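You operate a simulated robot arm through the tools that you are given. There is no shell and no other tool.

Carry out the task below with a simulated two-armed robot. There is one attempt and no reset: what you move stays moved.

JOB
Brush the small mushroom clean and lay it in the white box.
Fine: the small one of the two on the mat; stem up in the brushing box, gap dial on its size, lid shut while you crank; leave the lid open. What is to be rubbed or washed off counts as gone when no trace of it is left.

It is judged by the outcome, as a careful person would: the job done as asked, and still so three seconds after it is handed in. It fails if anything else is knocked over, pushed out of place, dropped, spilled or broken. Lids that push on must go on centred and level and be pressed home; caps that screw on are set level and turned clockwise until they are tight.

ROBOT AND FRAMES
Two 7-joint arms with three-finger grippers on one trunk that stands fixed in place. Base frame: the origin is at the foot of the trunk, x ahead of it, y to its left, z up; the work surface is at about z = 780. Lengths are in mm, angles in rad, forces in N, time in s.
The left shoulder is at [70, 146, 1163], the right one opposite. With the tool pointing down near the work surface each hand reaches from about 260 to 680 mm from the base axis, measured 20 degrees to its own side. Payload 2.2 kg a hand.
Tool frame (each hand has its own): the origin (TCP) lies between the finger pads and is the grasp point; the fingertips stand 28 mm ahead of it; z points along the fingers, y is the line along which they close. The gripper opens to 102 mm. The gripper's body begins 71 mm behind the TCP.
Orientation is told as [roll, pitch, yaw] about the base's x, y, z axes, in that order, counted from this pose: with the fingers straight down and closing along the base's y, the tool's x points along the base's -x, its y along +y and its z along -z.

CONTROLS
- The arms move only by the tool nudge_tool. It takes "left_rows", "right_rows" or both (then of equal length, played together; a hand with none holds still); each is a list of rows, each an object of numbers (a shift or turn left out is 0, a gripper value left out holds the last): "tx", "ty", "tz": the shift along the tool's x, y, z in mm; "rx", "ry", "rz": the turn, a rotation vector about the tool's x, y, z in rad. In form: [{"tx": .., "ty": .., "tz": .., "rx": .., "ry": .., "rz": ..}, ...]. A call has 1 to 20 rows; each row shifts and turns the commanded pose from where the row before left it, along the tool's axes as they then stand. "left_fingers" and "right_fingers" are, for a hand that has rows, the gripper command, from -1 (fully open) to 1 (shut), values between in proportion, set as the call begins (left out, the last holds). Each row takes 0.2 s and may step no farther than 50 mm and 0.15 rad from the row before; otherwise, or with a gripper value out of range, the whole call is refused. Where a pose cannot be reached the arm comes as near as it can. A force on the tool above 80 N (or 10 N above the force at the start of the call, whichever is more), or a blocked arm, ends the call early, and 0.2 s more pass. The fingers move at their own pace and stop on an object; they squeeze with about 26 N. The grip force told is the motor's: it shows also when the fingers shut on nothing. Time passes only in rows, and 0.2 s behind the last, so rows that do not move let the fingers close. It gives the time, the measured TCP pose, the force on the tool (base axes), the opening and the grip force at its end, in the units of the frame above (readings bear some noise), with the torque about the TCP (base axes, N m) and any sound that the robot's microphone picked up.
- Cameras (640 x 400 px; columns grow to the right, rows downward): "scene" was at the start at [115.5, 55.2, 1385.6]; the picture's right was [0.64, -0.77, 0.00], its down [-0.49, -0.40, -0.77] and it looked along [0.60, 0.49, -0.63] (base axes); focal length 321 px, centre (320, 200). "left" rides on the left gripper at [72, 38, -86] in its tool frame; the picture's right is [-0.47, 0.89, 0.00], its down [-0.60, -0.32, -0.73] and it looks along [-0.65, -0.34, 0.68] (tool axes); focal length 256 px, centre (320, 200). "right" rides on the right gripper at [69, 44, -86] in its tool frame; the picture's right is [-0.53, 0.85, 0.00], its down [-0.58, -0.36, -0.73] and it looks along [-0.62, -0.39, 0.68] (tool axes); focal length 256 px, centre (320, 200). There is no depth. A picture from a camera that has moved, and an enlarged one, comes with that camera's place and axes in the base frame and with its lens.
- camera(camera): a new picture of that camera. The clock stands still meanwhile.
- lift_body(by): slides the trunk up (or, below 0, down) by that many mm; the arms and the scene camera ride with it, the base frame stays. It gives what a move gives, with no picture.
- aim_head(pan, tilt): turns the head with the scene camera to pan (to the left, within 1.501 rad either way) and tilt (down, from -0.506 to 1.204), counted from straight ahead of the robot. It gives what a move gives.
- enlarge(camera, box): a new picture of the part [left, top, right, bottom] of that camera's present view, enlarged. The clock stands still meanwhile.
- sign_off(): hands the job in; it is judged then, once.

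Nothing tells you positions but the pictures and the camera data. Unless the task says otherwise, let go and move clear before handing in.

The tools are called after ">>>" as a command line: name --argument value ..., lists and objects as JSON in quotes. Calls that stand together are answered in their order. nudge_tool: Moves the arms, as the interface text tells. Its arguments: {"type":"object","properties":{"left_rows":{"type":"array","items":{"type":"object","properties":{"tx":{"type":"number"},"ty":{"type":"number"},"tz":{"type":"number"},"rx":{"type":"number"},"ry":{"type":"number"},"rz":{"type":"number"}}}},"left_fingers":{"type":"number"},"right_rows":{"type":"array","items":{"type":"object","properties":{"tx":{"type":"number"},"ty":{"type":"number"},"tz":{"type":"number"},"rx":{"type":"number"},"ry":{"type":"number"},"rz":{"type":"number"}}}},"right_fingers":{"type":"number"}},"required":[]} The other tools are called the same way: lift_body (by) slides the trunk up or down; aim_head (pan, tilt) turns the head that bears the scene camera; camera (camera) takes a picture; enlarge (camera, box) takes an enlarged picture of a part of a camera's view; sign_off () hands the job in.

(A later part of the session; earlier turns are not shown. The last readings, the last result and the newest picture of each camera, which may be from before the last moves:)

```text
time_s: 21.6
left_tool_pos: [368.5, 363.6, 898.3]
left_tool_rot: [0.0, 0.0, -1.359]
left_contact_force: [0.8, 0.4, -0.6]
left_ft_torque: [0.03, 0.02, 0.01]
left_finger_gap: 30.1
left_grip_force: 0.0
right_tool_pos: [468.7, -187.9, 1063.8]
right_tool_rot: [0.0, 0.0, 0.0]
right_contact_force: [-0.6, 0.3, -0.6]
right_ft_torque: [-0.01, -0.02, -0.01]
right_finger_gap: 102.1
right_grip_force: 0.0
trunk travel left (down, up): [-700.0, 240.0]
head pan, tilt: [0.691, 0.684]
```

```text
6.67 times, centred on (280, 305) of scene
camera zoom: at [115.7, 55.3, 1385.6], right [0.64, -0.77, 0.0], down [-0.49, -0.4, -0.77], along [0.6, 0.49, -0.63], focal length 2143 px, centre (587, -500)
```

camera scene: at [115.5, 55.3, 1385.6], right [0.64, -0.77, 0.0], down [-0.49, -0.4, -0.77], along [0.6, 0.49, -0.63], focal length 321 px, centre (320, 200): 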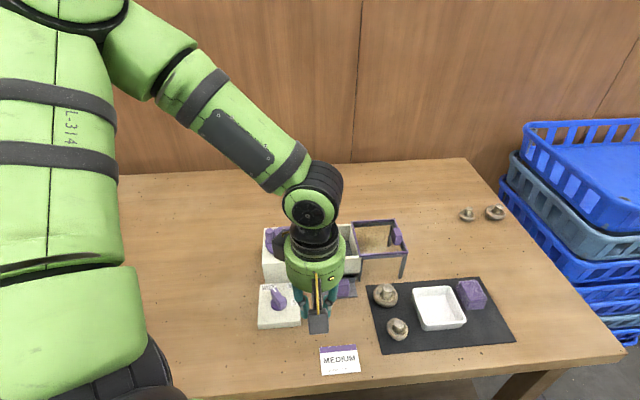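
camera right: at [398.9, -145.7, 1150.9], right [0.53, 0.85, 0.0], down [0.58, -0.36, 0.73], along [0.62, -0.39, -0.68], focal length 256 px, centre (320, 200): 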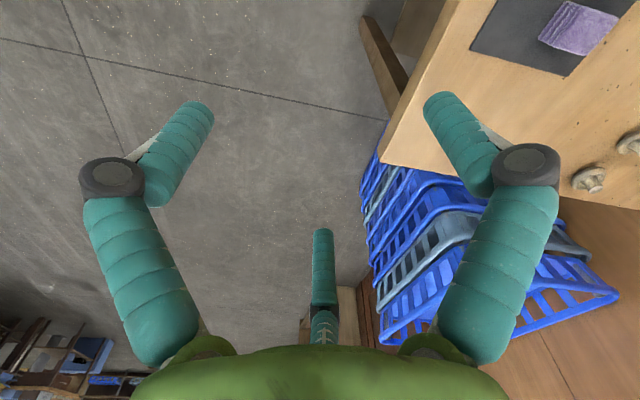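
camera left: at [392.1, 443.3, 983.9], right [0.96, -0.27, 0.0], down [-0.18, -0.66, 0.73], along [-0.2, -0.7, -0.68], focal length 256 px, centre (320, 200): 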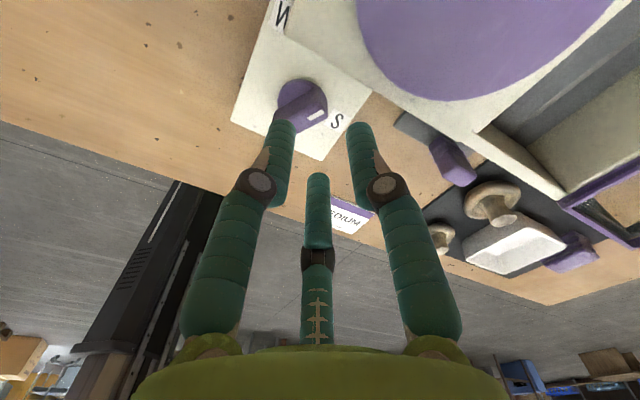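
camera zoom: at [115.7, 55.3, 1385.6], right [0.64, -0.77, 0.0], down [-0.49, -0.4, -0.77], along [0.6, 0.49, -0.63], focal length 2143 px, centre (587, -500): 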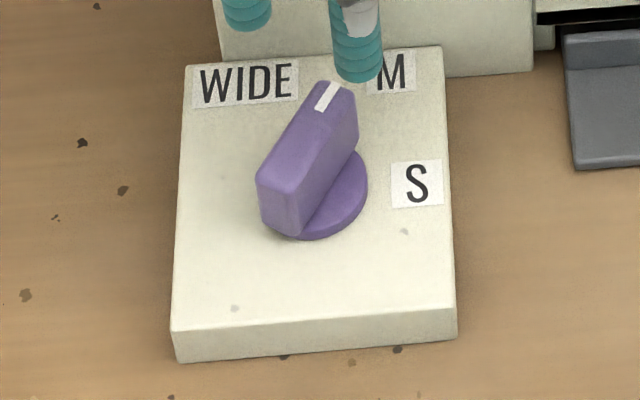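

The dial's mark now points at M (about 14.7°). Next I'll bring the hand over to look closely at the small mushroom on the mat.

>>> nudge_tool --left_rows '[{"tz": -10}, {"rz": -0.136}, {"rz": -0.136}, {"rz": -0.136}, {"rz": -0.136}, {"rz": -0.136}, {"rz": -0.136}, {"rz": -0.136}, {"rz": -0.136}, {"rz": -0.136}, {"rz": -0.135}, {"tx": 2, "ty": -42.5}, {"tx": 2, "ty": -42.5}, {"tx": 2, "ty": -42.5}, {"tx": 2, "ty": -42.5, "tz": 10}, {"tz": 0}, {"tz": 0}]' --left_fingers -1

>>> camera --camera "left"

>>> enlarge --camera "scene" --box '[250, 275, 310, 335]'

>>> enlarge --camera "scene" --box '[360, 290, 440, 350]'

```text
time_s: 25.2
left_tool_pos: [361.1, 194.7, 898.7]
left_tool_rot: [0.0, -0.001, 0.001]
left_contact_force: [-0.8, 0.2, -0.1]
left_ft_torque: [-0.02, 0.02, 0.01]
left_finger_gap: 102.1
left_grip_force: 0.0
right_tool_pos: [469.1, -189.6, 1062.3]
right_tool_rot: [0.0, 0.0, 0.001]
right_contact_force: [0.2, -1.1, -0.2]
right_ft_torque: [0.02, 0.01, -0.01]
right_finger_gap: 102.0
right_grip_force: 0.0
trunk travel left (down, up): [-700.0, 240.0]
head pan, tilt: [0.691, 0.684]
```

```text
taken
camera left: at [289.9, 232.7, 984.8], right [0.46, 0.89, 0.0], down [0.6, -0.32, 0.73], along [0.65, -0.34, -0.68], focal length 256 px, centre (320, 200)
```

left: 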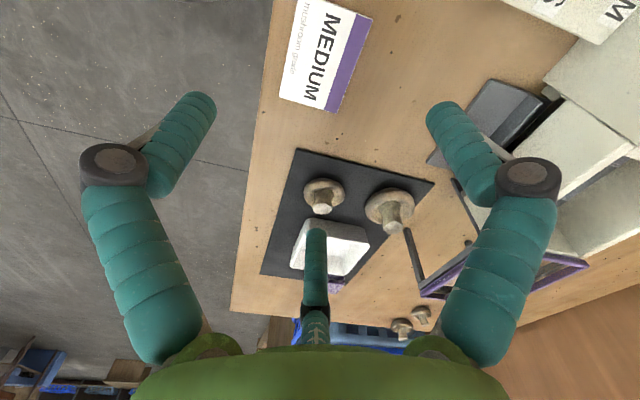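

```text
6.67 times, centred on (280, 305) of scene
camera zoom: at [115.6, 54.9, 1385.6], right [0.64, -0.77, 0.0], down [-0.49, -0.4, -0.77], along [0.6, 0.49, -0.63], focal length 2143 px, centre (587, -500)
```

zoom: 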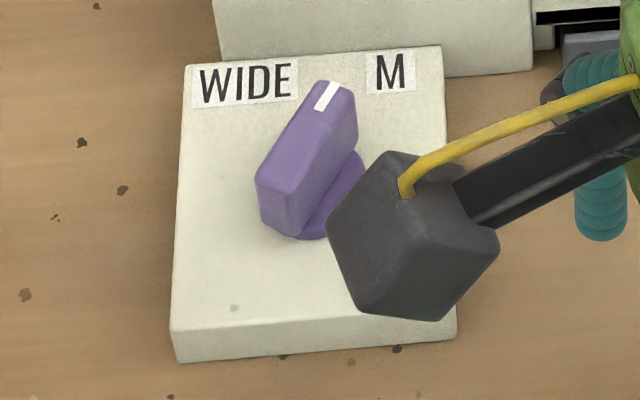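

```text
6.67 times, centred on (400, 320) of scene
camera zoom: at [115.6, 54.9, 1385.6], right [0.64, -0.77, 0.0], down [-0.49, -0.4, -0.77], along [0.6, 0.49, -0.63], focal length 2143 px, centre (-213, -600)
```

zoom: 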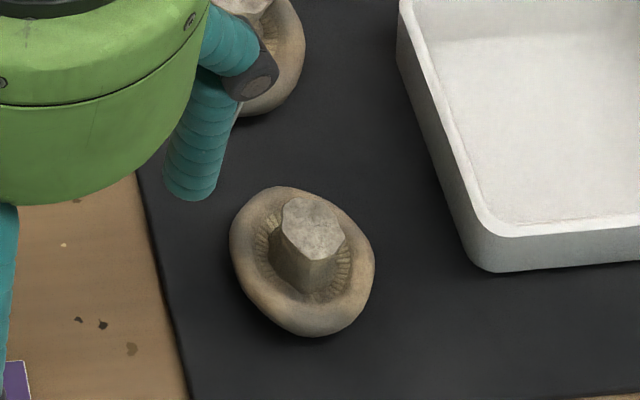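

The dial holds at M. I'll zoom in on the small mushroom for its exact position and height.

>>> enlarge --camera "left" --box '[270, 150, 430, 250]'

```text
4.00 times, centred on (350, 200) of left
camera zoom: at [289.9, 232.7, 984.8], right [0.46, 0.89, 0.0], down [0.6, -0.32, 0.73], along [0.65, -0.34, -0.68], focal length 1024 px, centre (200, 200)
```

zoom: 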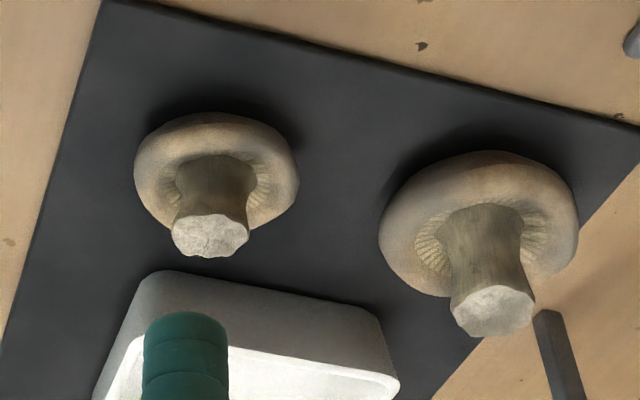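

The small mushroom stands stem-up at about (460, 146), with the stem top at z≈819 and the gills near z≈797. I'll position above it with the hand turned so the fingers miss the big mushroom and the box.

>>> nudge_tool --left_rows '[{"tx": -33.2, "ty": -16}, {"tx": -33.2, "ty": -16}, {"tx": -33.2, "ty": -16}, {"rz": -0.14}, {"rz": -0.14}, {"rz": -0.14}, {"tz": 14}, {"tz": 14}, {"tz": 0}, {"tz": 0}]' --left_fingers 0.294

>>> camera --camera "left"

>>> enlarge --camera "scene" --box '[340, 240, 480, 350]'

```text
time_s: 27.4
left_tool_pos: [449.9, 165.8, 884.1]
left_tool_rot: [0.001, 0.0, 0.421]
left_contact_force: [0.6, -0.8, -0.8]
left_ft_torque: [0.04, 0.03, 0.0]
left_finger_gap: 35.9
left_grip_force: 0.1
left hand out of reach, approached as far as the arm can: row 3, 7, 8
right_tool_pos: [468.2, -188.4, 1063.6]
right_tool_rot: [0.001, 0.003, -0.001]
right_contact_force: [0.3, -0.5, -0.5]
right_ft_torque: [0.0, -0.01, 0.01]
right_finger_gap: 102.0
right_grip_force: 0.1
trunk travel left (down, up): [-700.0, 240.0]
head pan, tilt: [0.691, 0.684]
```

```text
taken
camera left: at [368.2, 171.7, 969.6], right [0.06, 1.0, 0.0], down [0.68, -0.04, 0.73], along [0.73, -0.05, -0.68], focal length 256 px, centre (320, 200)
```

left: 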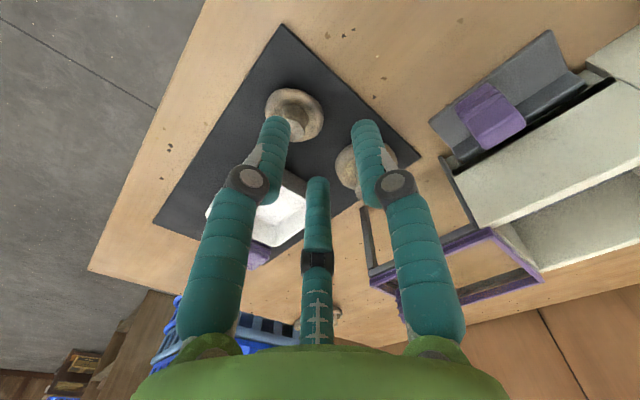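

```text
3.64 times, centred on (410, 295) of scene
camera zoom: at [115.6, 55.3, 1385.6], right [0.64, -0.77, 0.0], down [-0.49, -0.4, -0.77], along [0.6, 0.49, -0.63], focal length 1169 px, centre (-7, -146)
```

zoom: 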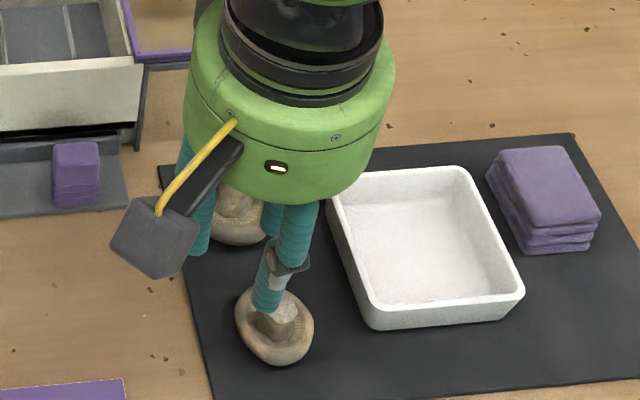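

The arm reported the spot as just out of reach in this posture, and it stopped about 22 mm short. I'll raise a little and try different hand yaws to find a reachable posture, staying well above everything.

>>> nudge_tool --left_rows '[{"tz": -15}, {"tz": -15}, {"tz": 0}]'

>>> nudge_tool --left_rows '[{"rz": 0.14}, {"rz": 0.14}, {"rz": 0.14}, {"tz": 0}]'

>>> nudge_tool --left_rows '[{"rz": 0.14}, {"rz": 0.14}, {"rz": 0.14}, {"tz": 0}]'

```text
time_s: 28.2
left_tool_pos: [448.7, 166.4, 911.6]
left_tool_rot: [0.001, 0.001, 0.422]
left_contact_force: [0.1, -1.0, 0.8]
left_ft_torque: [0.01, 0.01, 0.02]
left_finger_gap: 35.9
left_grip_force: 0.0
right_tool_pos: [469.1, -189.0, 1063.0]
right_tool_rot: [-0.001, 0.0, 0.001]
right_contact_force: [0.0, 0.5, 1.4]
right_ft_torque: [-0.01, -0.01, 0.03]
right_finger_gap: 102.0
right_grip_force: 0.0
trunk travel left (down, up): [-700.0, 240.0]
head pan, tilt: [0.691, 0.684]
```

```text
time_s: 29.2
left_tool_pos: [449.3, 165.9, 913.3]
left_tool_rot: [0.0, -0.002, -0.001]
left_contact_force: [-0.4, 0.2, 0.5]
left_ft_torque: [-0.02, -0.02, 0.0]
left_finger_gap: 36.1
left_grip_force: 0.0
right_tool_pos: [469.0, -187.7, 1063.8]
right_tool_rot: [-0.001, 0.0, -0.002]
right_contact_force: [0.8, 0.5, 0.2]
right_ft_torque: [0.01, -0.02, 0.03]
right_finger_gap: 102.0
right_grip_force: 0.1
trunk travel left (down, up): [-700.0, 240.0]
head pan, tilt: [0.691, 0.684]
```

```text
time_s: 30.2
left_tool_pos: [449.0, 165.5, 913.5]
left_tool_rot: [0.0, 0.0, -0.42]
left_contact_force: [-0.7, -1.2, -0.9]
left_ft_torque: [-0.02, 0.0, -0.02]
left_finger_gap: 36.1
left_grip_force: 0.0
right_tool_pos: [467.7, -189.0, 1063.3]
right_tool_rot: [-0.001, -0.002, 0.002]
right_contact_force: [1.1, -1.1, -0.3]
right_ft_torque: [-0.02, 0.0, -0.03]
right_finger_gap: 102.2
right_grip_force: 0.1
trunk travel left (down, up): [-700.0, 240.0]
head pan, tilt: [0.691, 0.684]
```

>>> nudge_tool --left_rows '[{"tx": -9, "ty": -6.5}, {"tx": -9, "ty": -6.5}, {"tz": 0}]'

>>> camera --camera "scene"

```text
time_s: 31.0
left_tool_pos: [457.2, 149.8, 915.0]
left_tool_rot: [-0.001, -0.004, -0.418]
left_contact_force: [0.3, 0.1, -0.6]
left_ft_torque: [0.0, -0.01, 0.02]
left_finger_gap: 36.1
left_grip_force: 0.1
left hand out of reach, approached as far as the arm can: row 2
right_tool_pos: [468.5, -188.5, 1062.5]
right_tool_rot: [0.0, -0.001, -0.001]
right_contact_force: [-0.1, 0.4, 0.3]
right_ft_torque: [-0.02, -0.01, -0.01]
right_finger_gap: 102.1
right_grip_force: 0.0
trunk travel left (down, up): [-700.0, 240.0]
head pan, tilt: [0.691, 0.684]
```

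```text
taken
camera scene: at [115.3, 55.3, 1385.6], right [0.64, -0.77, 0.0], down [-0.49, -0.4, -0.77], along [0.6, 0.49, -0.63], focal length 321 px, centre (320, 200)
```

scene: 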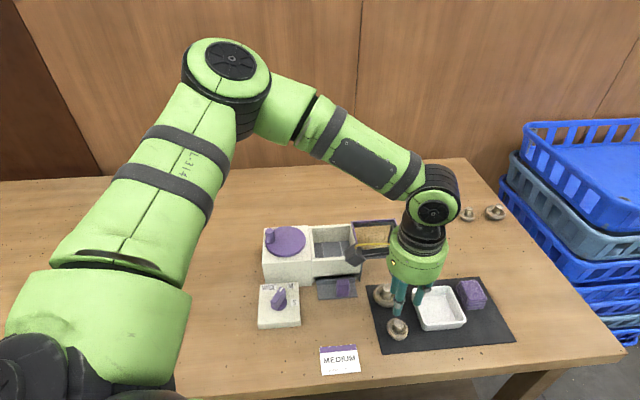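

The limit looks like it comes from the arm's posture, because the elbow is folded out to the side. Raising the trunk should straighten the arm, so I'll lift it and retry the approach from above.

>>> lift_body --by 120

>>> nudge_tool --left_rows '[{"tz": 30}, {"tz": 30}, {"tz": 30}, {"tz": 0}]'

>>> camera --camera "scene"

```text
time_s: 32.5
left_tool_pos: [458.7, 150.1, 1034.0]
left_tool_rot: [0.001, -0.001, -0.419]
left_contact_force: [0.3, 0.4, 1.2]
left_ft_torque: [0.02, 0.02, -0.02]
left_finger_gap: 35.9
left_grip_force: 0.1
right_tool_pos: [468.2, -188.2, 1182.7]
right_tool_rot: [0.001, 0.0, -0.001]
right_contact_force: [0.2, -0.4, -0.6]
right_ft_torque: [-0.04, -0.01, -0.04]
right_finger_gap: 102.3
right_grip_force: 0.0
trunk travel left (down, up): [-820.0, 120.0]
head pan, tilt: [0.691, 0.684]
```

```text
time_s: 33.5
left_tool_pos: [436.7, 182.6, 973.5]
left_tool_rot: [-0.003, -0.003, -0.419]
left_contact_force: [0.2, -0.2, 0.1]
left_ft_torque: [0.02, 0.0, 0.0]
left_finger_gap: 35.8
left_grip_force: 0.1
left hand out of reach, approached as far as the arm can: row 1, 2, 3
right_tool_pos: [469.2, -187.9, 1182.9]
right_tool_rot: [0.001, -0.001, 0.0]
right_contact_force: [-0.2, 0.7, 0.6]
right_ft_torque: [0.02, -0.01, 0.02]
right_finger_gap: 102.0
right_grip_force: 0.0
trunk travel left (down, up): [-820.0, 120.0]
head pan, tilt: [0.691, 0.684]
```

```text
taken
camera scene: at [115.5, 55.1, 1505.6], right [0.64, -0.77, 0.0], down [-0.49, -0.4, -0.77], along [0.6, 0.49, -0.63], focal length 321 px, centre (320, 200)
```

scene: 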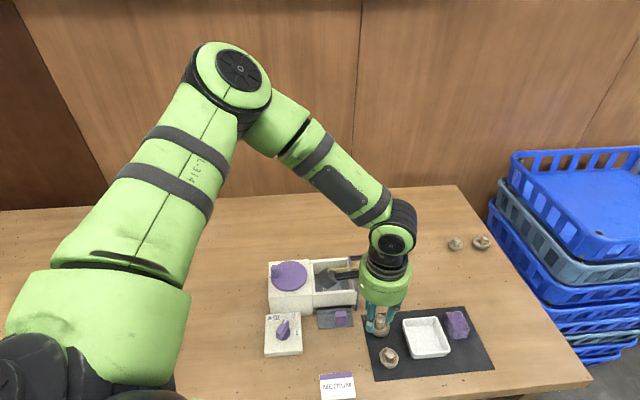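

Going lower relative to the shoulder is what hurts, so I should lower the trunk instead. I'll raise both hands first so they stay well clear, then lower the trunk to about 150 mm below its original height.

>>> nudge_tool --left_rows '[{"tz": -45}, {"tz": -45}, {"tz": -45}, {"tz": -45}, {"tz": -45}, {"tz": -25}, {"tz": 0}]' --right_rows '[{"tz": -20}, {"tz": -20}, {"tz": -20}, {"tz": -20}, {"tz": -20}, {"tz": 0}, {"tz": 0}]'

>>> lift_body --by -150

>>> camera --camera "scene"

```text
time_s: 35.1
left_tool_pos: [435.0, 183.4, 1223.8]
left_tool_rot: [-0.003, -0.001, -0.419]
left_contact_force: [-0.1, -0.1, 0.1]
left_ft_torque: [0.03, 0.0, -0.02]
left_finger_gap: 35.6
left_grip_force: 0.0
right_tool_pos: [468.4, -187.2, 1282.7]
right_tool_rot: [-0.001, 0.003, 0.001]
right_contact_force: [-0.3, -0.6, 0.5]
right_ft_torque: [0.01, 0.01, 0.0]
right_finger_gap: 101.9
right_grip_force: 0.2
trunk travel left (down, up): [-820.0, 120.0]
head pan, tilt: [0.691, 0.684]
```

```text
time_s: 36.9
left_tool_pos: [437.0, 182.4, 1073.7]
left_tool_rot: [0.0, 0.0, -0.419]
left_contact_force: [0.6, -0.3, 0.2]
left_ft_torque: [0.05, -0.02, 0.02]
left_finger_gap: 35.8
left_grip_force: 0.0
right_tool_pos: [467.6, -187.4, 1133.0]
right_tool_rot: [-0.001, -0.001, 0.0]
right_contact_force: [-0.1, 0.2, -0.4]
right_ft_torque: [0.01, 0.01, 0.03]
right_finger_gap: 101.9
right_grip_force: 0.1
trunk travel left (down, up): [-670.0, 270.0]
head pan, tilt: [0.691, 0.684]
```

```text
taken
camera scene: at [115.4, 55.2, 1355.6], right [0.64, -0.77, 0.0], down [-0.49, -0.4, -0.77], along [0.6, 0.49, -0.63], focal length 321 px, centre (320, 200)
```

scene: 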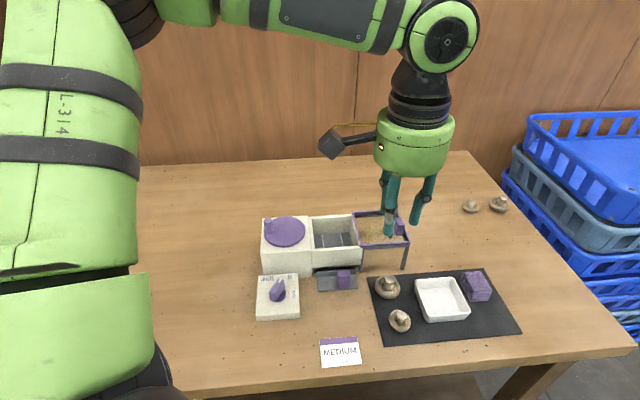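

The arms have plenty of room. I'll lower the trunk another 120 mm and check the view.

>>> lift_body --by -120

>>> camera --camera "scene"

```text
time_s: 38.4
left_tool_pos: [435.2, 183.5, 954.8]
left_tool_rot: [0.0, -0.002, -0.418]
left_contact_force: [0.3, -0.1, 0.0]
left_ft_torque: [0.01, -0.03, -0.03]
left_finger_gap: 35.8
left_grip_force: 0.2
right_tool_pos: [467.9, -187.9, 1013.3]
right_tool_rot: [0.0, 0.0, -0.001]
right_contact_force: [0.1, -0.7, -0.2]
right_ft_torque: [-0.02, -0.02, 0.0]
right_finger_gap: 102.0
right_grip_force: 0.1
trunk travel left (down, up): [-550.0, 390.0]
head pan, tilt: [0.691, 0.684]
```

```text
taken
camera scene: at [115.3, 55.2, 1235.6], right [0.64, -0.77, 0.0], down [-0.49, -0.4, -0.78], along [0.6, 0.49, -0.63], focal length 321 px, centre (320, 200)
```

scene: 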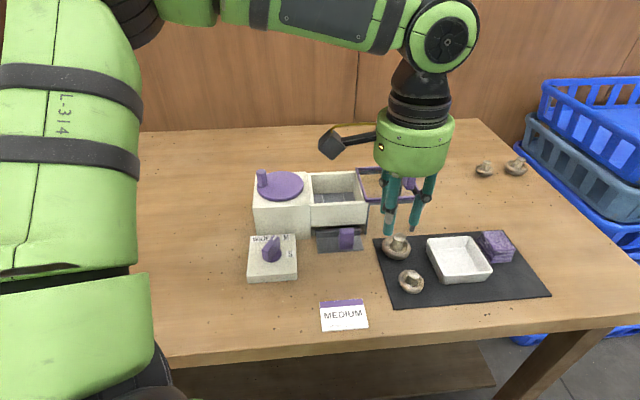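

Now I'll go over the small mushroom with the chosen yaw and come down to just above it.

>>> nudge_tool --left_rows '[{"tx": -19, "ty": -11.7}, {"tx": -19, "ty": -11.7}, {"rz": -0.14}, {"rz": -0.14}, {"rz": -0.14}, {"rz": -0.14}, {"rz": -0.14}, {"rz": -0.14}, {"tz": 20}, {"tz": 20}, {"tz": 20}, {"tz": 0}]'

>>> camera --camera "left"

>>> enlarge --camera "scene" --box '[340, 160, 500, 310]'

```text
time_s: 41.0
left_tool_pos: [460.7, 146.6, 893.9]
left_tool_rot: [-0.002, -0.002, 0.422]
left_contact_force: [-0.3, 1.2, -0.1]
left_ft_torque: [0.01, 0.01, 0.0]
left_finger_gap: 35.9
left_grip_force: 0.1
right_tool_pos: [467.3, -187.0, 1012.7]
right_tool_rot: [0.0, 0.0, -0.002]
right_contact_force: [0.0, -0.5, -0.2]
right_ft_torque: [-0.03, -0.01, 0.01]
right_finger_gap: 102.0
right_grip_force: 0.0
trunk travel left (down, up): [-550.0, 390.0]
head pan, tilt: [0.691, 0.684]
```

```text
taken
camera left: at [379.6, 152.2, 980.9], right [0.06, 1.0, 0.0], down [0.68, -0.04, 0.73], along [0.73, -0.05, -0.68], focal length 256 px, centre (320, 200)
```

left: 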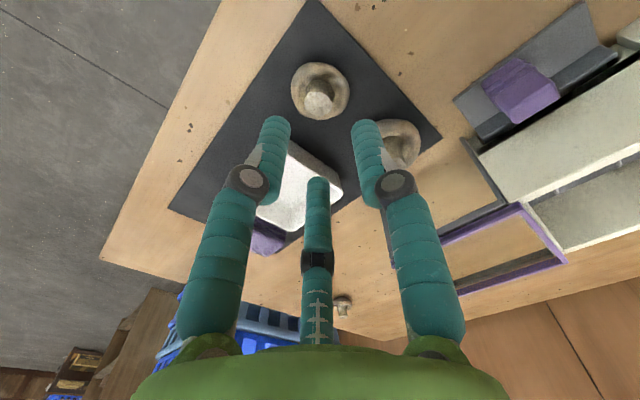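

```text
2.67 times, centred on (420, 235) of scene
camera zoom: at [115.3, 55.1, 1235.6], right [0.64, -0.77, 0.0], down [-0.49, -0.4, -0.78], along [0.6, 0.49, -0.63], focal length 857 px, centre (53, 107)
```

zoom: 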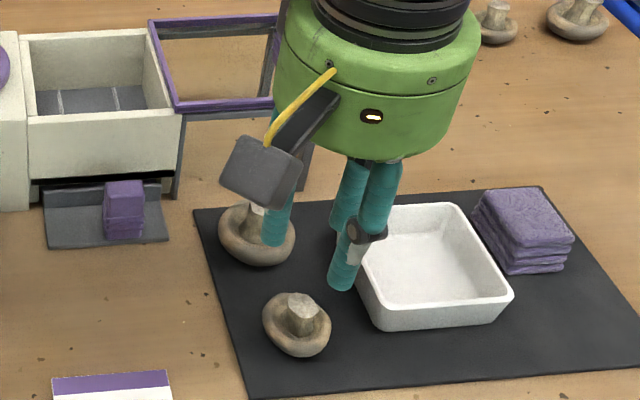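

>>> enlarge --camera "left" --box '[260, 40, 440, 180]'

```text
2.86 times, centred on (350, 110) of left
camera zoom: at [379.6, 152.2, 980.9], right [0.06, 1.0, 0.0], down [0.68, -0.04, 0.73], along [0.73, -0.05, -0.68], focal length 731 px, centre (234, 457)
```

zoom: 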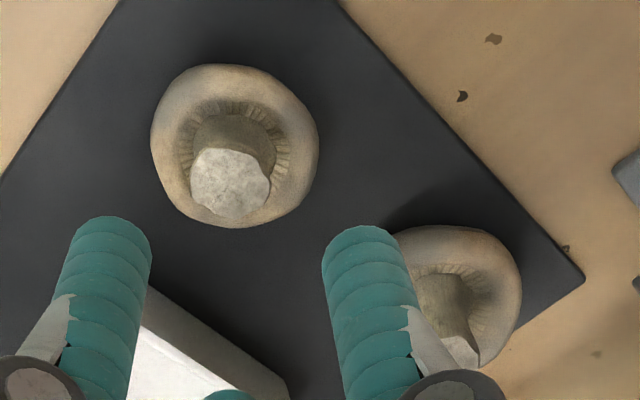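

The stem is right under the hand centre (within 1 mm). I'll descend so the fingertips come around the stem, just above the cap rim.

>>> nudge_tool --left_rows '[{"tz": 18}, {"tz": 18}, {"tz": 14}, {"tz": 8}, {"tz": 6}, {"tz": 0}]'

>>> camera --camera "left"

>>> enlarge --camera "scene" --box '[370, 210, 450, 310]'

```text
time_s: 42.4
left_tool_pos: [461.0, 145.3, 832.2]
left_tool_rot: [-0.002, -0.002, 0.421]
left_contact_force: [0.8, 0.1, -0.2]
left_ft_torque: [-0.04, 0.03, 0.03]
left_finger_gap: 35.8
left_grip_force: 0.1
right_tool_pos: [467.2, -187.5, 1013.7]
right_tool_rot: [0.0, 0.0, 0.0]
right_contact_force: [-0.2, -0.4, -0.9]
right_ft_torque: [-0.02, -0.01, 0.02]
right_finger_gap: 101.9
right_grip_force: 0.2
trunk travel left (down, up): [-550.0, 390.0]
head pan, tilt: [0.691, 0.684]
```

```text
taken
camera left: at [380.2, 151.7, 917.1], right [0.06, 1.0, 0.0], down [0.68, -0.04, 0.73], along [0.73, -0.05, -0.68], focal length 256 px, centre (320, 200)
```

left: 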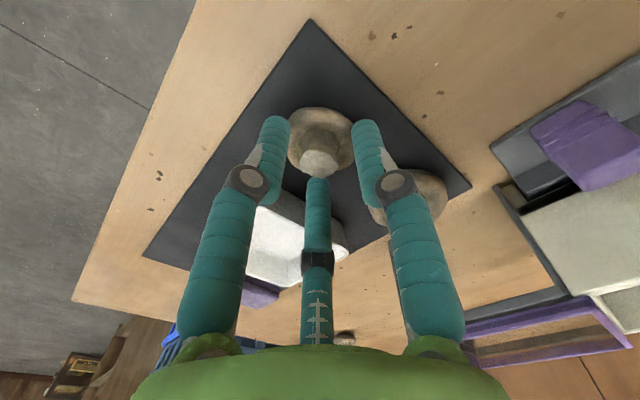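

```text
4.00 times, centred on (410, 260) of scene
camera zoom: at [115.4, 55.2, 1235.6], right [0.64, -0.77, 0.0], down [-0.49, -0.4, -0.77], along [0.6, 0.49, -0.63], focal length 1286 px, centre (-40, -40)
```

zoom: 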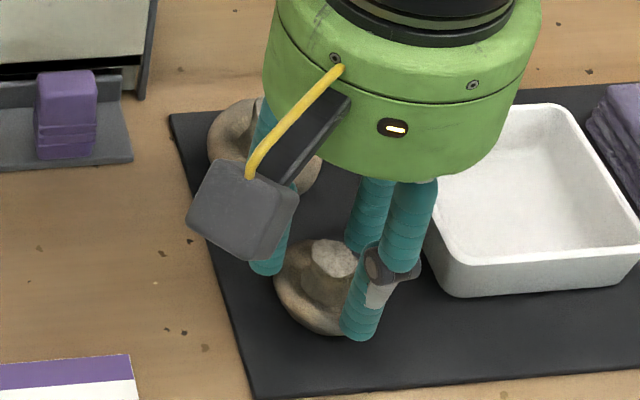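

Centred around the stem. I'll close on it.

>>> nudge_tool --left_rows '[{"tz": 2}, {"tz": 0}]'

>>> nudge_tool --left_rows '[{"tz": 0}, {"tz": 0}, {"tz": 0}]' --left_fingers 1

>>> enlarge --camera "scene" --box '[370, 210, 450, 310]'

```text
time_s: 43.0
left_tool_pos: [461.7, 147.1, 828.2]
left_tool_rot: [-0.001, -0.001, 0.42]
left_contact_force: [-0.5, -0.4, 0.3]
left_ft_torque: [0.03, 0.0, -0.03]
left_finger_gap: 36.1
left_grip_force: 0.1
right_tool_pos: [468.3, -188.8, 1013.1]
right_tool_rot: [0.001, 0.001, -0.001]
right_contact_force: [0.0, 0.1, -0.3]
right_ft_torque: [-0.01, -0.01, 0.0]
right_finger_gap: 101.9
right_grip_force: 0.1
trunk travel left (down, up): [-550.0, 390.0]
head pan, tilt: [0.691, 0.684]
```

```text
time_s: 43.8
left_tool_pos: [460.7, 146.4, 828.8]
left_tool_rot: [-0.003, -0.002, 0.421]
left_contact_force: [0.3, 0.0, -0.1]
left_ft_torque: [-0.03, 0.0, 0.04]
left_finger_gap: 16.7
left_grip_force: 11.7
right_tool_pos: [467.7, -189.1, 1013.9]
right_tool_rot: [0.001, 0.0, -0.001]
right_contact_force: [-0.4, 0.1, 0.4]
right_ft_torque: [0.01, -0.02, 0.0]
right_finger_gap: 102.0
right_grip_force: 0.1
trunk travel left (down, up): [-550.0, 390.0]
head pan, tilt: [0.691, 0.684]
```

```text
4.00 times, centred on (410, 260) of scene
camera zoom: at [115.5, 55.2, 1235.6], right [0.64, -0.77, 0.0], down [-0.49, -0.4, -0.77], along [0.6, 0.49, -0.63], focal length 1286 px, centre (-40, -40)
```

zoom: 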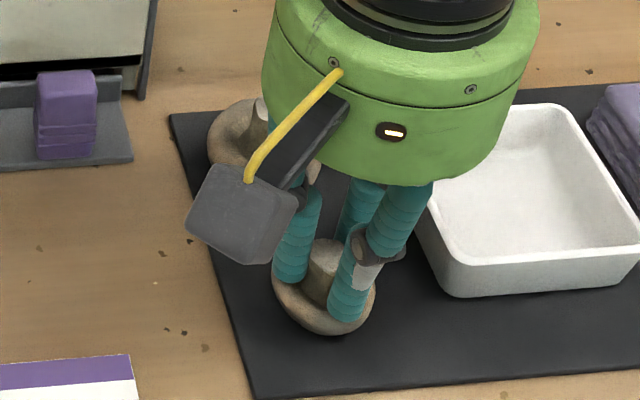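

The grip is firm on the stem (gap 16.7). I'll lift straight up and check that it hangs properly.

>>> nudge_tool --left_rows '[{"tz": -10}, {"tz": -15}, {"tz": -25}, {"tz": -30}, {"tz": -30}, {"tz": -20}, {"tz": 0}]'

>>> camera --camera "scene"

>>> camera --camera "left"

```text
time_s: 45.4
left_tool_pos: [461.1, 146.4, 958.6]
left_tool_rot: [-0.002, 0.0, 0.42]
left_contact_force: [0.5, 0.8, 0.3]
left_ft_torque: [0.01, -0.03, 0.0]
left_finger_gap: 16.2
left_grip_force: 12.0
right_tool_pos: [467.7, -187.3, 1013.9]
right_tool_rot: [0.0, 0.002, -0.001]
right_contact_force: [0.2, 0.5, 0.3]
right_ft_torque: [-0.03, 0.04, 0.01]
right_finger_gap: 102.0
right_grip_force: 0.0
trunk travel left (down, up): [-550.0, 390.0]
head pan, tilt: [0.691, 0.684]
```

```text
taken
camera scene: at [115.7, 55.3, 1235.6], right [0.64, -0.77, 0.0], down [-0.49, -0.4, -0.77], along [0.6, 0.49, -0.63], focal length 321 px, centre (320, 200)
```

scene: 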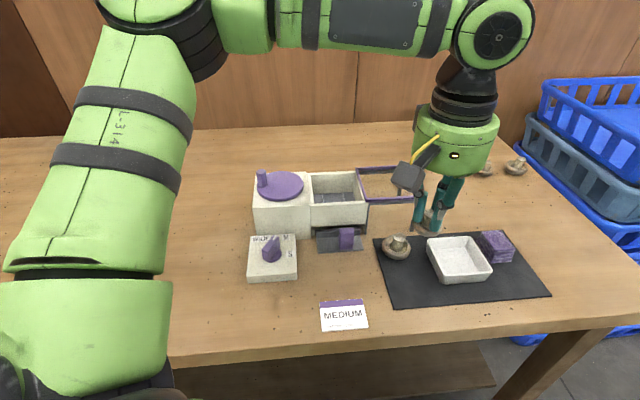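

```text
taken
camera left: at [380.2, 152.2, 1044.7], right [0.06, 1.0, 0.0], down [0.68, -0.04, 0.73], along [0.73, -0.05, -0.68], focal length 256 px, centre (320, 200)
```

left: 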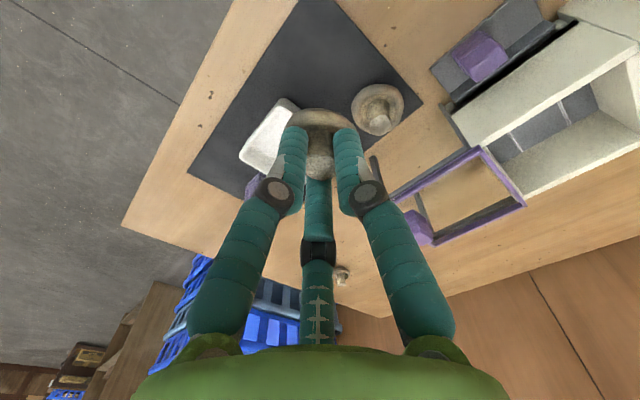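

It's held well. I'll take precise measurements of the well and lid before carrying the mushroom over.

>>> enlarge --camera "scene" --box '[240, 150, 420, 262]'

>>> enlarge --camera "left" --box '[400, 60, 640, 260]'

```text
3.56 times, centred on (330, 206) of scene
camera zoom: at [115.7, 55.3, 1235.6], right [0.64, -0.77, 0.0], down [-0.49, -0.4, -0.77], along [0.6, 0.49, -0.63], focal length 1143 px, centre (284, 179)
```

zoom: 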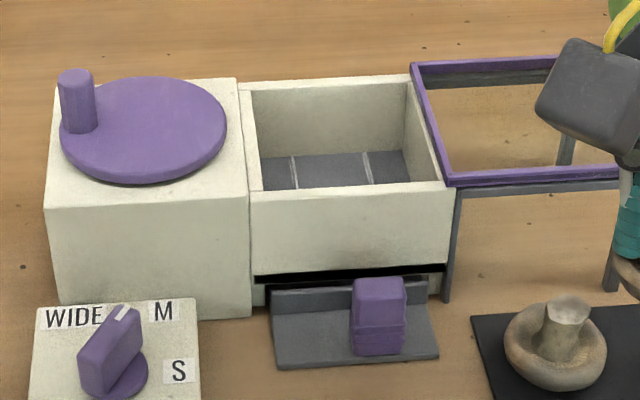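

```text
2.00 times, centred on (520, 160) of left
camera zoom: at [380.2, 152.2, 1044.7], right [0.06, 1.0, 0.0], down [0.68, -0.04, 0.73], along [0.73, -0.05, -0.68], focal length 512 px, centre (-80, 280)
```

zoom: 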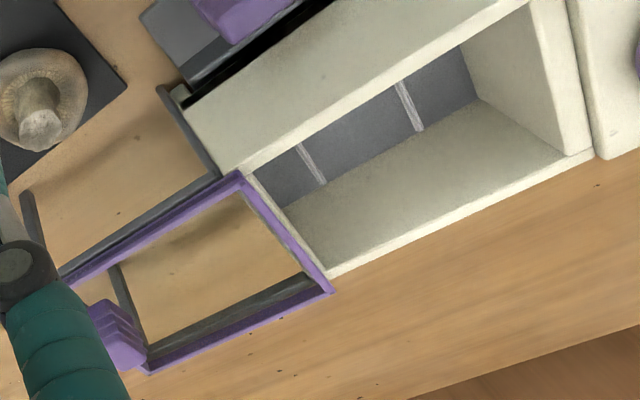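

The well's inner centre is near (513, 345), about 88 mm square with the floor at z≈820. I'll carry the mushroom over at a safe height.

>>> nudge_tool --left_rows '[{"tx": -25.7, "ty": 32}, {"tx": -25.7, "ty": 32}, {"tx": -25.7, "ty": 32}, {"tx": -25.7, "ty": 32}, {"tx": -25.7, "ty": 32}, {"tz": 0}, {"tz": 0}]'

>>> camera --camera "left"

>>> enlarge --camera "scene" --box '[240, 80, 440, 260]'

```text
time_s: 47.0
left_tool_pos: [513.3, 346.0, 955.8]
left_tool_rot: [-0.001, 0.0, 0.422]
left_contact_force: [0.8, -0.2, 0.0]
left_ft_torque: [-0.02, 0.02, 0.01]
left_finger_gap: 16.1
left_grip_force: 12.0
right_tool_pos: [467.1, -188.1, 1012.6]
right_tool_rot: [0.0, 0.001, 0.0]
right_contact_force: [-0.2, -0.3, 0.6]
right_ft_torque: [0.01, 0.04, 0.03]
right_finger_gap: 102.3
right_grip_force: 0.1
trunk travel left (down, up): [-550.0, 390.0]
head pan, tilt: [0.691, 0.684]
```

```text
taken
camera left: at [432.0, 351.8, 1043.6], right [0.06, 1.0, 0.0], down [0.68, -0.04, 0.73], along [0.73, -0.05, -0.68], focal length 256 px, centre (320, 200)
```

left: 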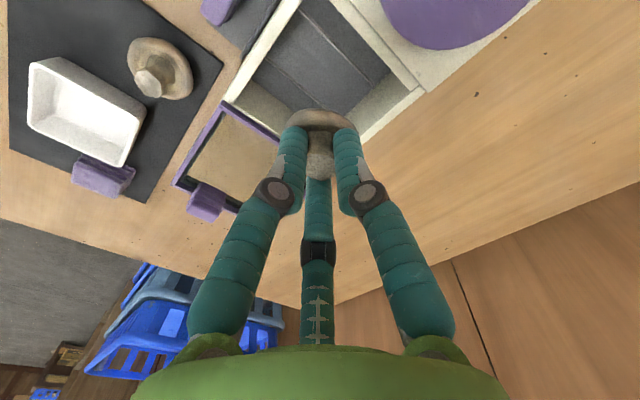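

```text
2.22 times, centred on (340, 170) of scene
camera zoom: at [115.6, 55.6, 1235.5], right [0.64, -0.77, 0.0], down [-0.49, -0.4, -0.77], along [0.6, 0.49, -0.63], focal length 714 px, centre (276, 267)
```

zoom: 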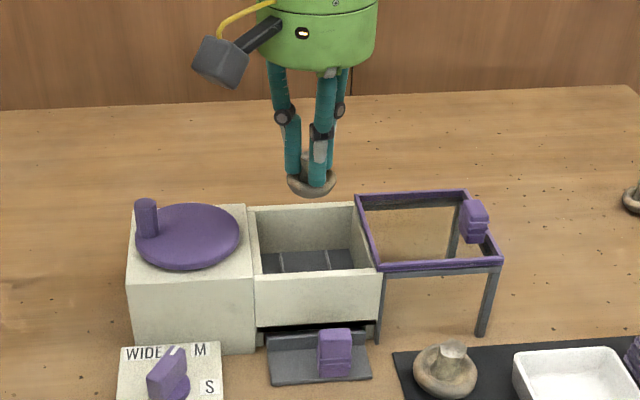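

The mushroom is over the well's centre. I'll lower it in and feel for the floor.

>>> nudge_tool --left_rows '[{"tz": 20}, {"tz": 20}, {"tz": 20}, {"tz": 12}, {"tz": 8}, {"tz": 0}]'

>>> enlarge --camera "scene" --box '[240, 80, 440, 260]'

```text
time_s: 48.4
left_tool_pos: [513.5, 344.2, 877.6]
left_tool_rot: [-0.001, -0.002, 0.42]
left_contact_force: [0.3, 0.6, -1.1]
left_ft_torque: [-0.01, 0.02, -0.01]
left_finger_gap: 16.1
left_grip_force: 11.9
right_tool_pos: [467.7, -187.5, 1012.4]
right_tool_rot: [-0.001, 0.001, 0.001]
right_contact_force: [0.0, 0.0, 0.4]
right_ft_torque: [0.02, 0.0, 0.01]
right_finger_gap: 102.1
right_grip_force: 0.0
trunk travel left (down, up): [-550.0, 390.0]
head pan, tilt: [0.691, 0.684]
```

```text
2.22 times, centred on (340, 170) of scene
camera zoom: at [115.5, 55.2, 1235.6], right [0.64, -0.77, 0.0], down [-0.49, -0.4, -0.77], along [0.6, 0.49, -0.63], focal length 714 px, centre (276, 267)
```

zoom: 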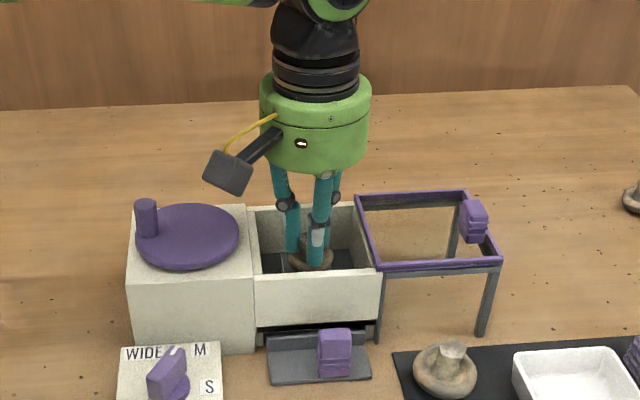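

>>> nudge_tool --left_rows '[{"tz": 3}, {"tz": 3}, {"tz": 2}, {"tz": 0}]'

>>> enlarge --camera "scene" --box '[300, 130, 400, 220]'

```text
time_s: 49.4
left_tool_pos: [513.9, 344.8, 870.5]
left_tool_rot: [-0.003, -0.001, 0.42]
left_contact_force: [-0.7, -0.2, -1.3]
left_ft_torque: [-0.04, 0.03, 0.01]
left_finger_gap: 16.3
left_grip_force: 12.1
right_tool_pos: [467.9, -188.5, 1013.8]
right_tool_rot: [0.0, 0.0, -0.001]
right_contact_force: [0.1, 0.5, 0.0]
right_ft_torque: [-0.01, 0.0, 0.03]
right_finger_gap: 102.0
right_grip_force: 0.1
trunk travel left (down, up): [-550.0, 390.0]
head pan, tilt: [0.691, 0.684]
```

```text
4.44 times, centred on (350, 175) of scene
camera zoom: at [115.5, 55.2, 1235.6], right [0.64, -0.77, 0.0], down [-0.49, -0.4, -0.77], along [0.6, 0.49, -0.63], focal length 1428 px, centre (187, 311)
```

zoom: 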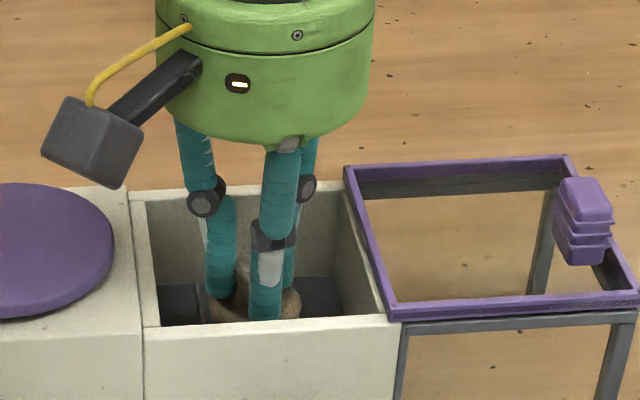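

>>> nudge_tool --left_rows '[{"tz": 1.5}, {"tz": 1.5}, {"tz": 0}]'

>>> nudge_tool --left_rows '[{"tz": 1.5}, {"tz": 1.0}, {"tz": 0}]'

```text
time_s: 50.1
left_tool_pos: [513.8, 345.2, 867.3]
left_tool_rot: [-0.002, -0.001, 0.419]
left_contact_force: [-1.1, 0.0, -0.2]
left_ft_torque: [0.02, 0.03, -0.05]
left_finger_gap: 16.0
left_grip_force: 11.4
right_tool_pos: [468.6, -188.3, 1012.6]
right_tool_rot: [-0.001, -0.001, 0.001]
right_contact_force: [-0.7, 0.4, -0.2]
right_ft_torque: [0.0, 0.01, 0.01]
right_finger_gap: 101.8
right_grip_force: 0.1
trunk travel left (down, up): [-550.0, 390.0]
head pan, tilt: [0.691, 0.684]
```

```text
time_s: 51.0
left_tool_pos: [512.5, 343.5, 864.3]
left_tool_rot: [-0.001, 0.0, 0.421]
left_contact_force: [0.5, 0.0, 0.3]
left_ft_torque: [0.01, 0.0, 0.01]
left_finger_gap: 16.1
left_grip_force: 12.4
right_tool_pos: [467.6, -188.2, 1012.1]
right_tool_rot: [-0.001, -0.001, 0.0]
right_contact_force: [0.2, -0.3, 0.8]
right_ft_torque: [-0.02, 0.02, 0.02]
right_finger_gap: 102.0
right_grip_force: 0.0
trunk travel left (down, up): [-550.0, 390.0]
head pan, tilt: [0.691, 0.684]
```

>>> nudge_tool --left_rows '[{"tz": 1.5}, {"tz": 1.0}, {"tz": 0}]'

>>> nudge_tool --left_rows '[{"tz": 1.5}, {"tz": 1.0}, {"tz": 0}]'

>>> enlarge --camera "scene" --box '[300, 130, 400, 220]'

```text
time_s: 51.8
left_tool_pos: [512.2, 343.8, 860.8]
left_tool_rot: [-0.003, -0.002, 0.421]
left_contact_force: [0.4, 0.1, 0.3]
left_ft_torque: [0.0, 0.01, 0.02]
left_finger_gap: 16.0
left_grip_force: 12.2
right_tool_pos: [468.1, -187.4, 1012.8]
right_tool_rot: [-0.001, 0.0, 0.001]
right_contact_force: [-0.2, 0.2, 0.3]
right_ft_torque: [0.01, 0.01, 0.02]
right_finger_gap: 101.9
right_grip_force: 0.1
trunk travel left (down, up): [-550.0, 390.0]
head pan, tilt: [0.691, 0.684]
```

```text
time_s: 52.5
left_tool_pos: [512.3, 344.4, 858.1]
left_tool_rot: [-0.001, -0.001, 0.422]
left_contact_force: [-0.5, 0.5, -0.2]
left_ft_torque: [0.03, 0.02, 0.03]
left_finger_gap: 16.0
left_grip_force: 12.1
right_tool_pos: [467.7, -188.7, 1013.5]
right_tool_rot: [0.0, -0.002, 0.001]
right_contact_force: [-0.7, 0.3, 0.2]
right_ft_torque: [-0.02, -0.03, 0.02]
right_finger_gap: 102.1
right_grip_force: 0.0
trunk travel left (down, up): [-550.0, 390.0]
head pan, tilt: [0.691, 0.684]
```

```text
4.44 times, centred on (350, 175) of scene
camera zoom: at [115.5, 55.2, 1235.6], right [0.64, -0.77, 0.0], down [-0.49, -0.4, -0.77], along [0.6, 0.49, -0.63], focal length 1428 px, centre (187, 311)
```

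zoom: 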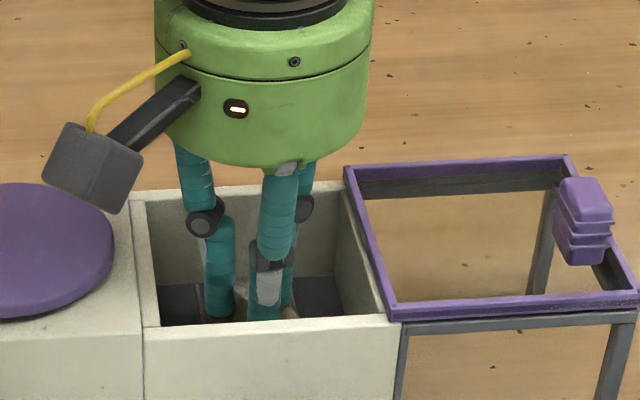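

>>> nudge_tool --left_rows '[{"tz": 1.0}, {"tz": 1.0}, {"tz": 0}]'

>>> nudge_tool --left_rows '[{"tz": 1.0}, {"tz": 1.0}, {"tz": 0}]'

>>> nudge_tool --left_rows '[{"tz": 1.0}, {"tz": 1.0}, {"tz": 0}]'

```text
time_s: 53.4
left_tool_pos: [513.9, 344.5, 859.3]
left_tool_rot: [-0.005, -0.003, 0.421]
left_contact_force: [-0.8, 1.6, 6.6]
left_ft_torque: [0.06, 0.0, -0.01]
left_finger_gap: 16.1
left_grip_force: 11.7
right_tool_pos: [467.3, -188.0, 1013.4]
right_tool_rot: [0.0, 0.0, 0.002]
right_contact_force: [0.0, -0.3, -0.7]
right_ft_torque: [0.03, -0.01, 0.0]
right_finger_gap: 102.0
right_grip_force: 0.0
trunk travel left (down, up): [-550.0, 390.0]
head pan, tilt: [0.691, 0.684]
```

```text
time_s: 54.1
left_tool_pos: [513.1, 344.3, 858.2]
left_tool_rot: [-0.002, -0.008, 0.421]
left_contact_force: [1.9, 3.2, 16.8]
left_ft_torque: [0.17, -0.15, 0.02]
left_finger_gap: 16.0
left_grip_force: 12.0
right_tool_pos: [466.7, -187.4, 1014.7]
right_tool_rot: [0.003, -0.003, 0.0]
right_contact_force: [-0.1, -0.1, -0.5]
right_ft_torque: [-0.06, -0.02, 0.0]
right_finger_gap: 102.0
right_grip_force: 0.0
trunk travel left (down, up): [-550.0, 390.0]
head pan, tilt: [0.691, 0.684]
```

```text
time_s: 55.0
left_tool_pos: [511.0, 342.2, 857.0]
left_tool_rot: [-0.003, -0.007, 0.42]
left_contact_force: [2.4, 2.8, 27.1]
left_ft_torque: [0.09, -0.22, 0.02]
left_finger_gap: 15.7
left_grip_force: 12.2
right_tool_pos: [464.7, -190.2, 1014.7]
right_tool_rot: [0.003, -0.003, 0.001]
right_contact_force: [-0.4, -0.8, -0.4]
right_ft_torque: [0.02, 0.01, 0.0]
right_finger_gap: 102.1
right_grip_force: 0.2
trunk travel left (down, up): [-550.0, 390.0]
head pan, tilt: [0.691, 0.684]
```

The mushroom is on the floor now. I'll ease the pressure off and then release with a small opening so the fingers clear the walls.

>>> nudge_tool --left_rows '[{"tz": -2.5}, {"tz": -2.0}, {"tz": 0}]'

>>> nudge_tool --left_rows '[{"tz": 0}, {"tz": 0}, {"tz": 0}]' --left_fingers 0.294

>>> enlarge --camera "scene" --box '[300, 130, 400, 220]'

>>> camera --camera "left"

```text
time_s: 55.8
left_tool_pos: [511.3, 343.3, 856.4]
left_tool_rot: [0.0, 0.002, 0.419]
left_contact_force: [2.8, -4.3, 6.8]
left_ft_torque: [-0.17, -0.12, -0.01]
left_finger_gap: 16.2
left_grip_force: 12.7
right_tool_pos: [467.4, -189.2, 1012.4]
right_tool_rot: [0.001, -0.002, 0.001]
right_contact_force: [-0.2, -0.1, 0.1]
right_ft_torque: [-0.01, -0.01, -0.02]
right_finger_gap: 102.0
right_grip_force: 0.0
trunk travel left (down, up): [-550.0, 390.0]
head pan, tilt: [0.691, 0.684]
```

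```text
time_s: 56.5
left_tool_pos: [512.8, 345.6, 858.7]
left_tool_rot: [-0.002, -0.003, 0.421]
left_contact_force: [-1.4, 0.2, 4.0]
left_ft_torque: [0.02, 0.08, -0.02]
left_finger_gap: 35.2
left_grip_force: 0.1
right_tool_pos: [468.0, -187.4, 1012.5]
right_tool_rot: [-0.001, -0.002, 0.001]
right_contact_force: [-0.2, 0.0, -0.3]
right_ft_torque: [-0.03, 0.01, 0.06]
right_finger_gap: 102.3
right_grip_force: 0.1
trunk travel left (down, up): [-550.0, 390.0]
head pan, tilt: [0.691, 0.684]
```

```text
4.44 times, centred on (350, 175) of scene
camera zoom: at [114.7, 54.8, 1235.7], right [0.64, -0.77, 0.0], down [-0.49, -0.4, -0.78], along [0.6, 0.49, -0.63], focal length 1428 px, centre (187, 311)
```

zoom: 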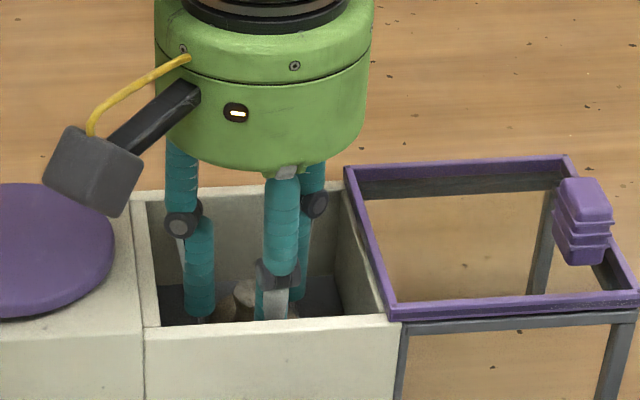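

```text
taken
camera left: at [431.3, 350.1, 944.6], right [0.06, 1.0, 0.0], down [0.68, -0.04, 0.73], along [0.73, -0.05, -0.68], focal length 256 px, centre (320, 200)
```

left: 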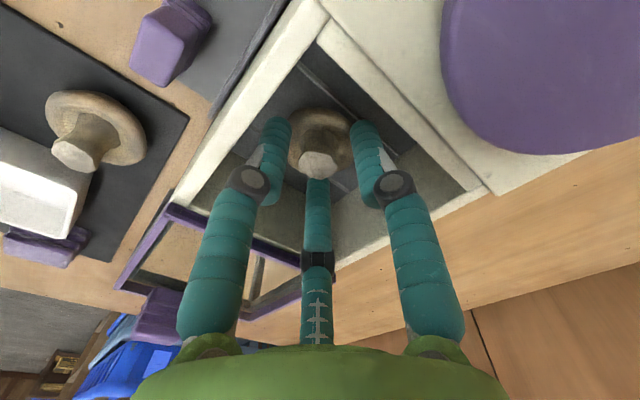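

Released and standing stem up. I'll raise the hand straight out of the well and verify.

>>> nudge_tool --left_rows '[{"tz": -8}, {"tz": -15}, {"tz": -25}, {"tz": -30}, {"tz": -30}, {"tz": 0}]'

>>> enlarge --camera "scene" --box '[300, 130, 420, 230]'

>>> camera --camera "left"

```text
time_s: 58.0
left_tool_pos: [512.1, 344.6, 966.2]
left_tool_rot: [-0.002, -0.002, 0.421]
left_contact_force: [0.7, 0.3, 0.0]
left_ft_torque: [-0.02, 0.0, 0.0]
left_finger_gap: 36.2
left_grip_force: 0.1
right_tool_pos: [467.3, -188.2, 1012.9]
right_tool_rot: [0.0, -0.001, 0.001]
right_contact_force: [-0.2, 0.9, -0.5]
right_ft_torque: [0.02, 0.0, 0.02]
right_finger_gap: 101.8
right_grip_force: 0.1
trunk travel left (down, up): [-550.0, 390.0]
head pan, tilt: [0.691, 0.684]
```

```text
4.00 times, centred on (360, 180) of scene
camera zoom: at [115.8, 55.5, 1235.5], right [0.64, -0.77, 0.0], down [-0.49, -0.4, -0.77], along [0.6, 0.49, -0.63], focal length 1286 px, centre (160, 280)
```

zoom: 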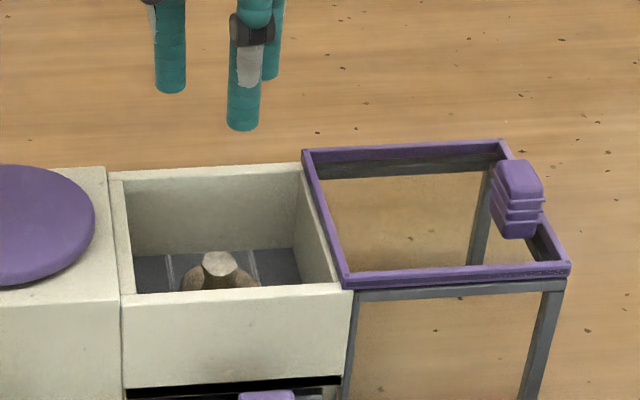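

```text
taken
camera left: at [431.9, 351.1, 1053.2], right [0.06, 1.0, 0.0], down [0.68, -0.04, 0.73], along [0.73, -0.05, -0.68], focal length 256 px, centre (320, 200)
```

left: 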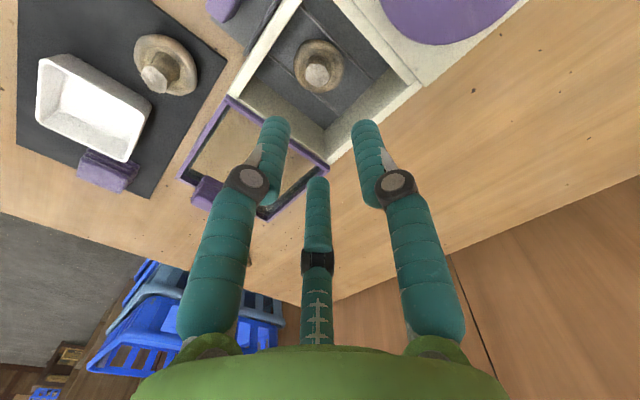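

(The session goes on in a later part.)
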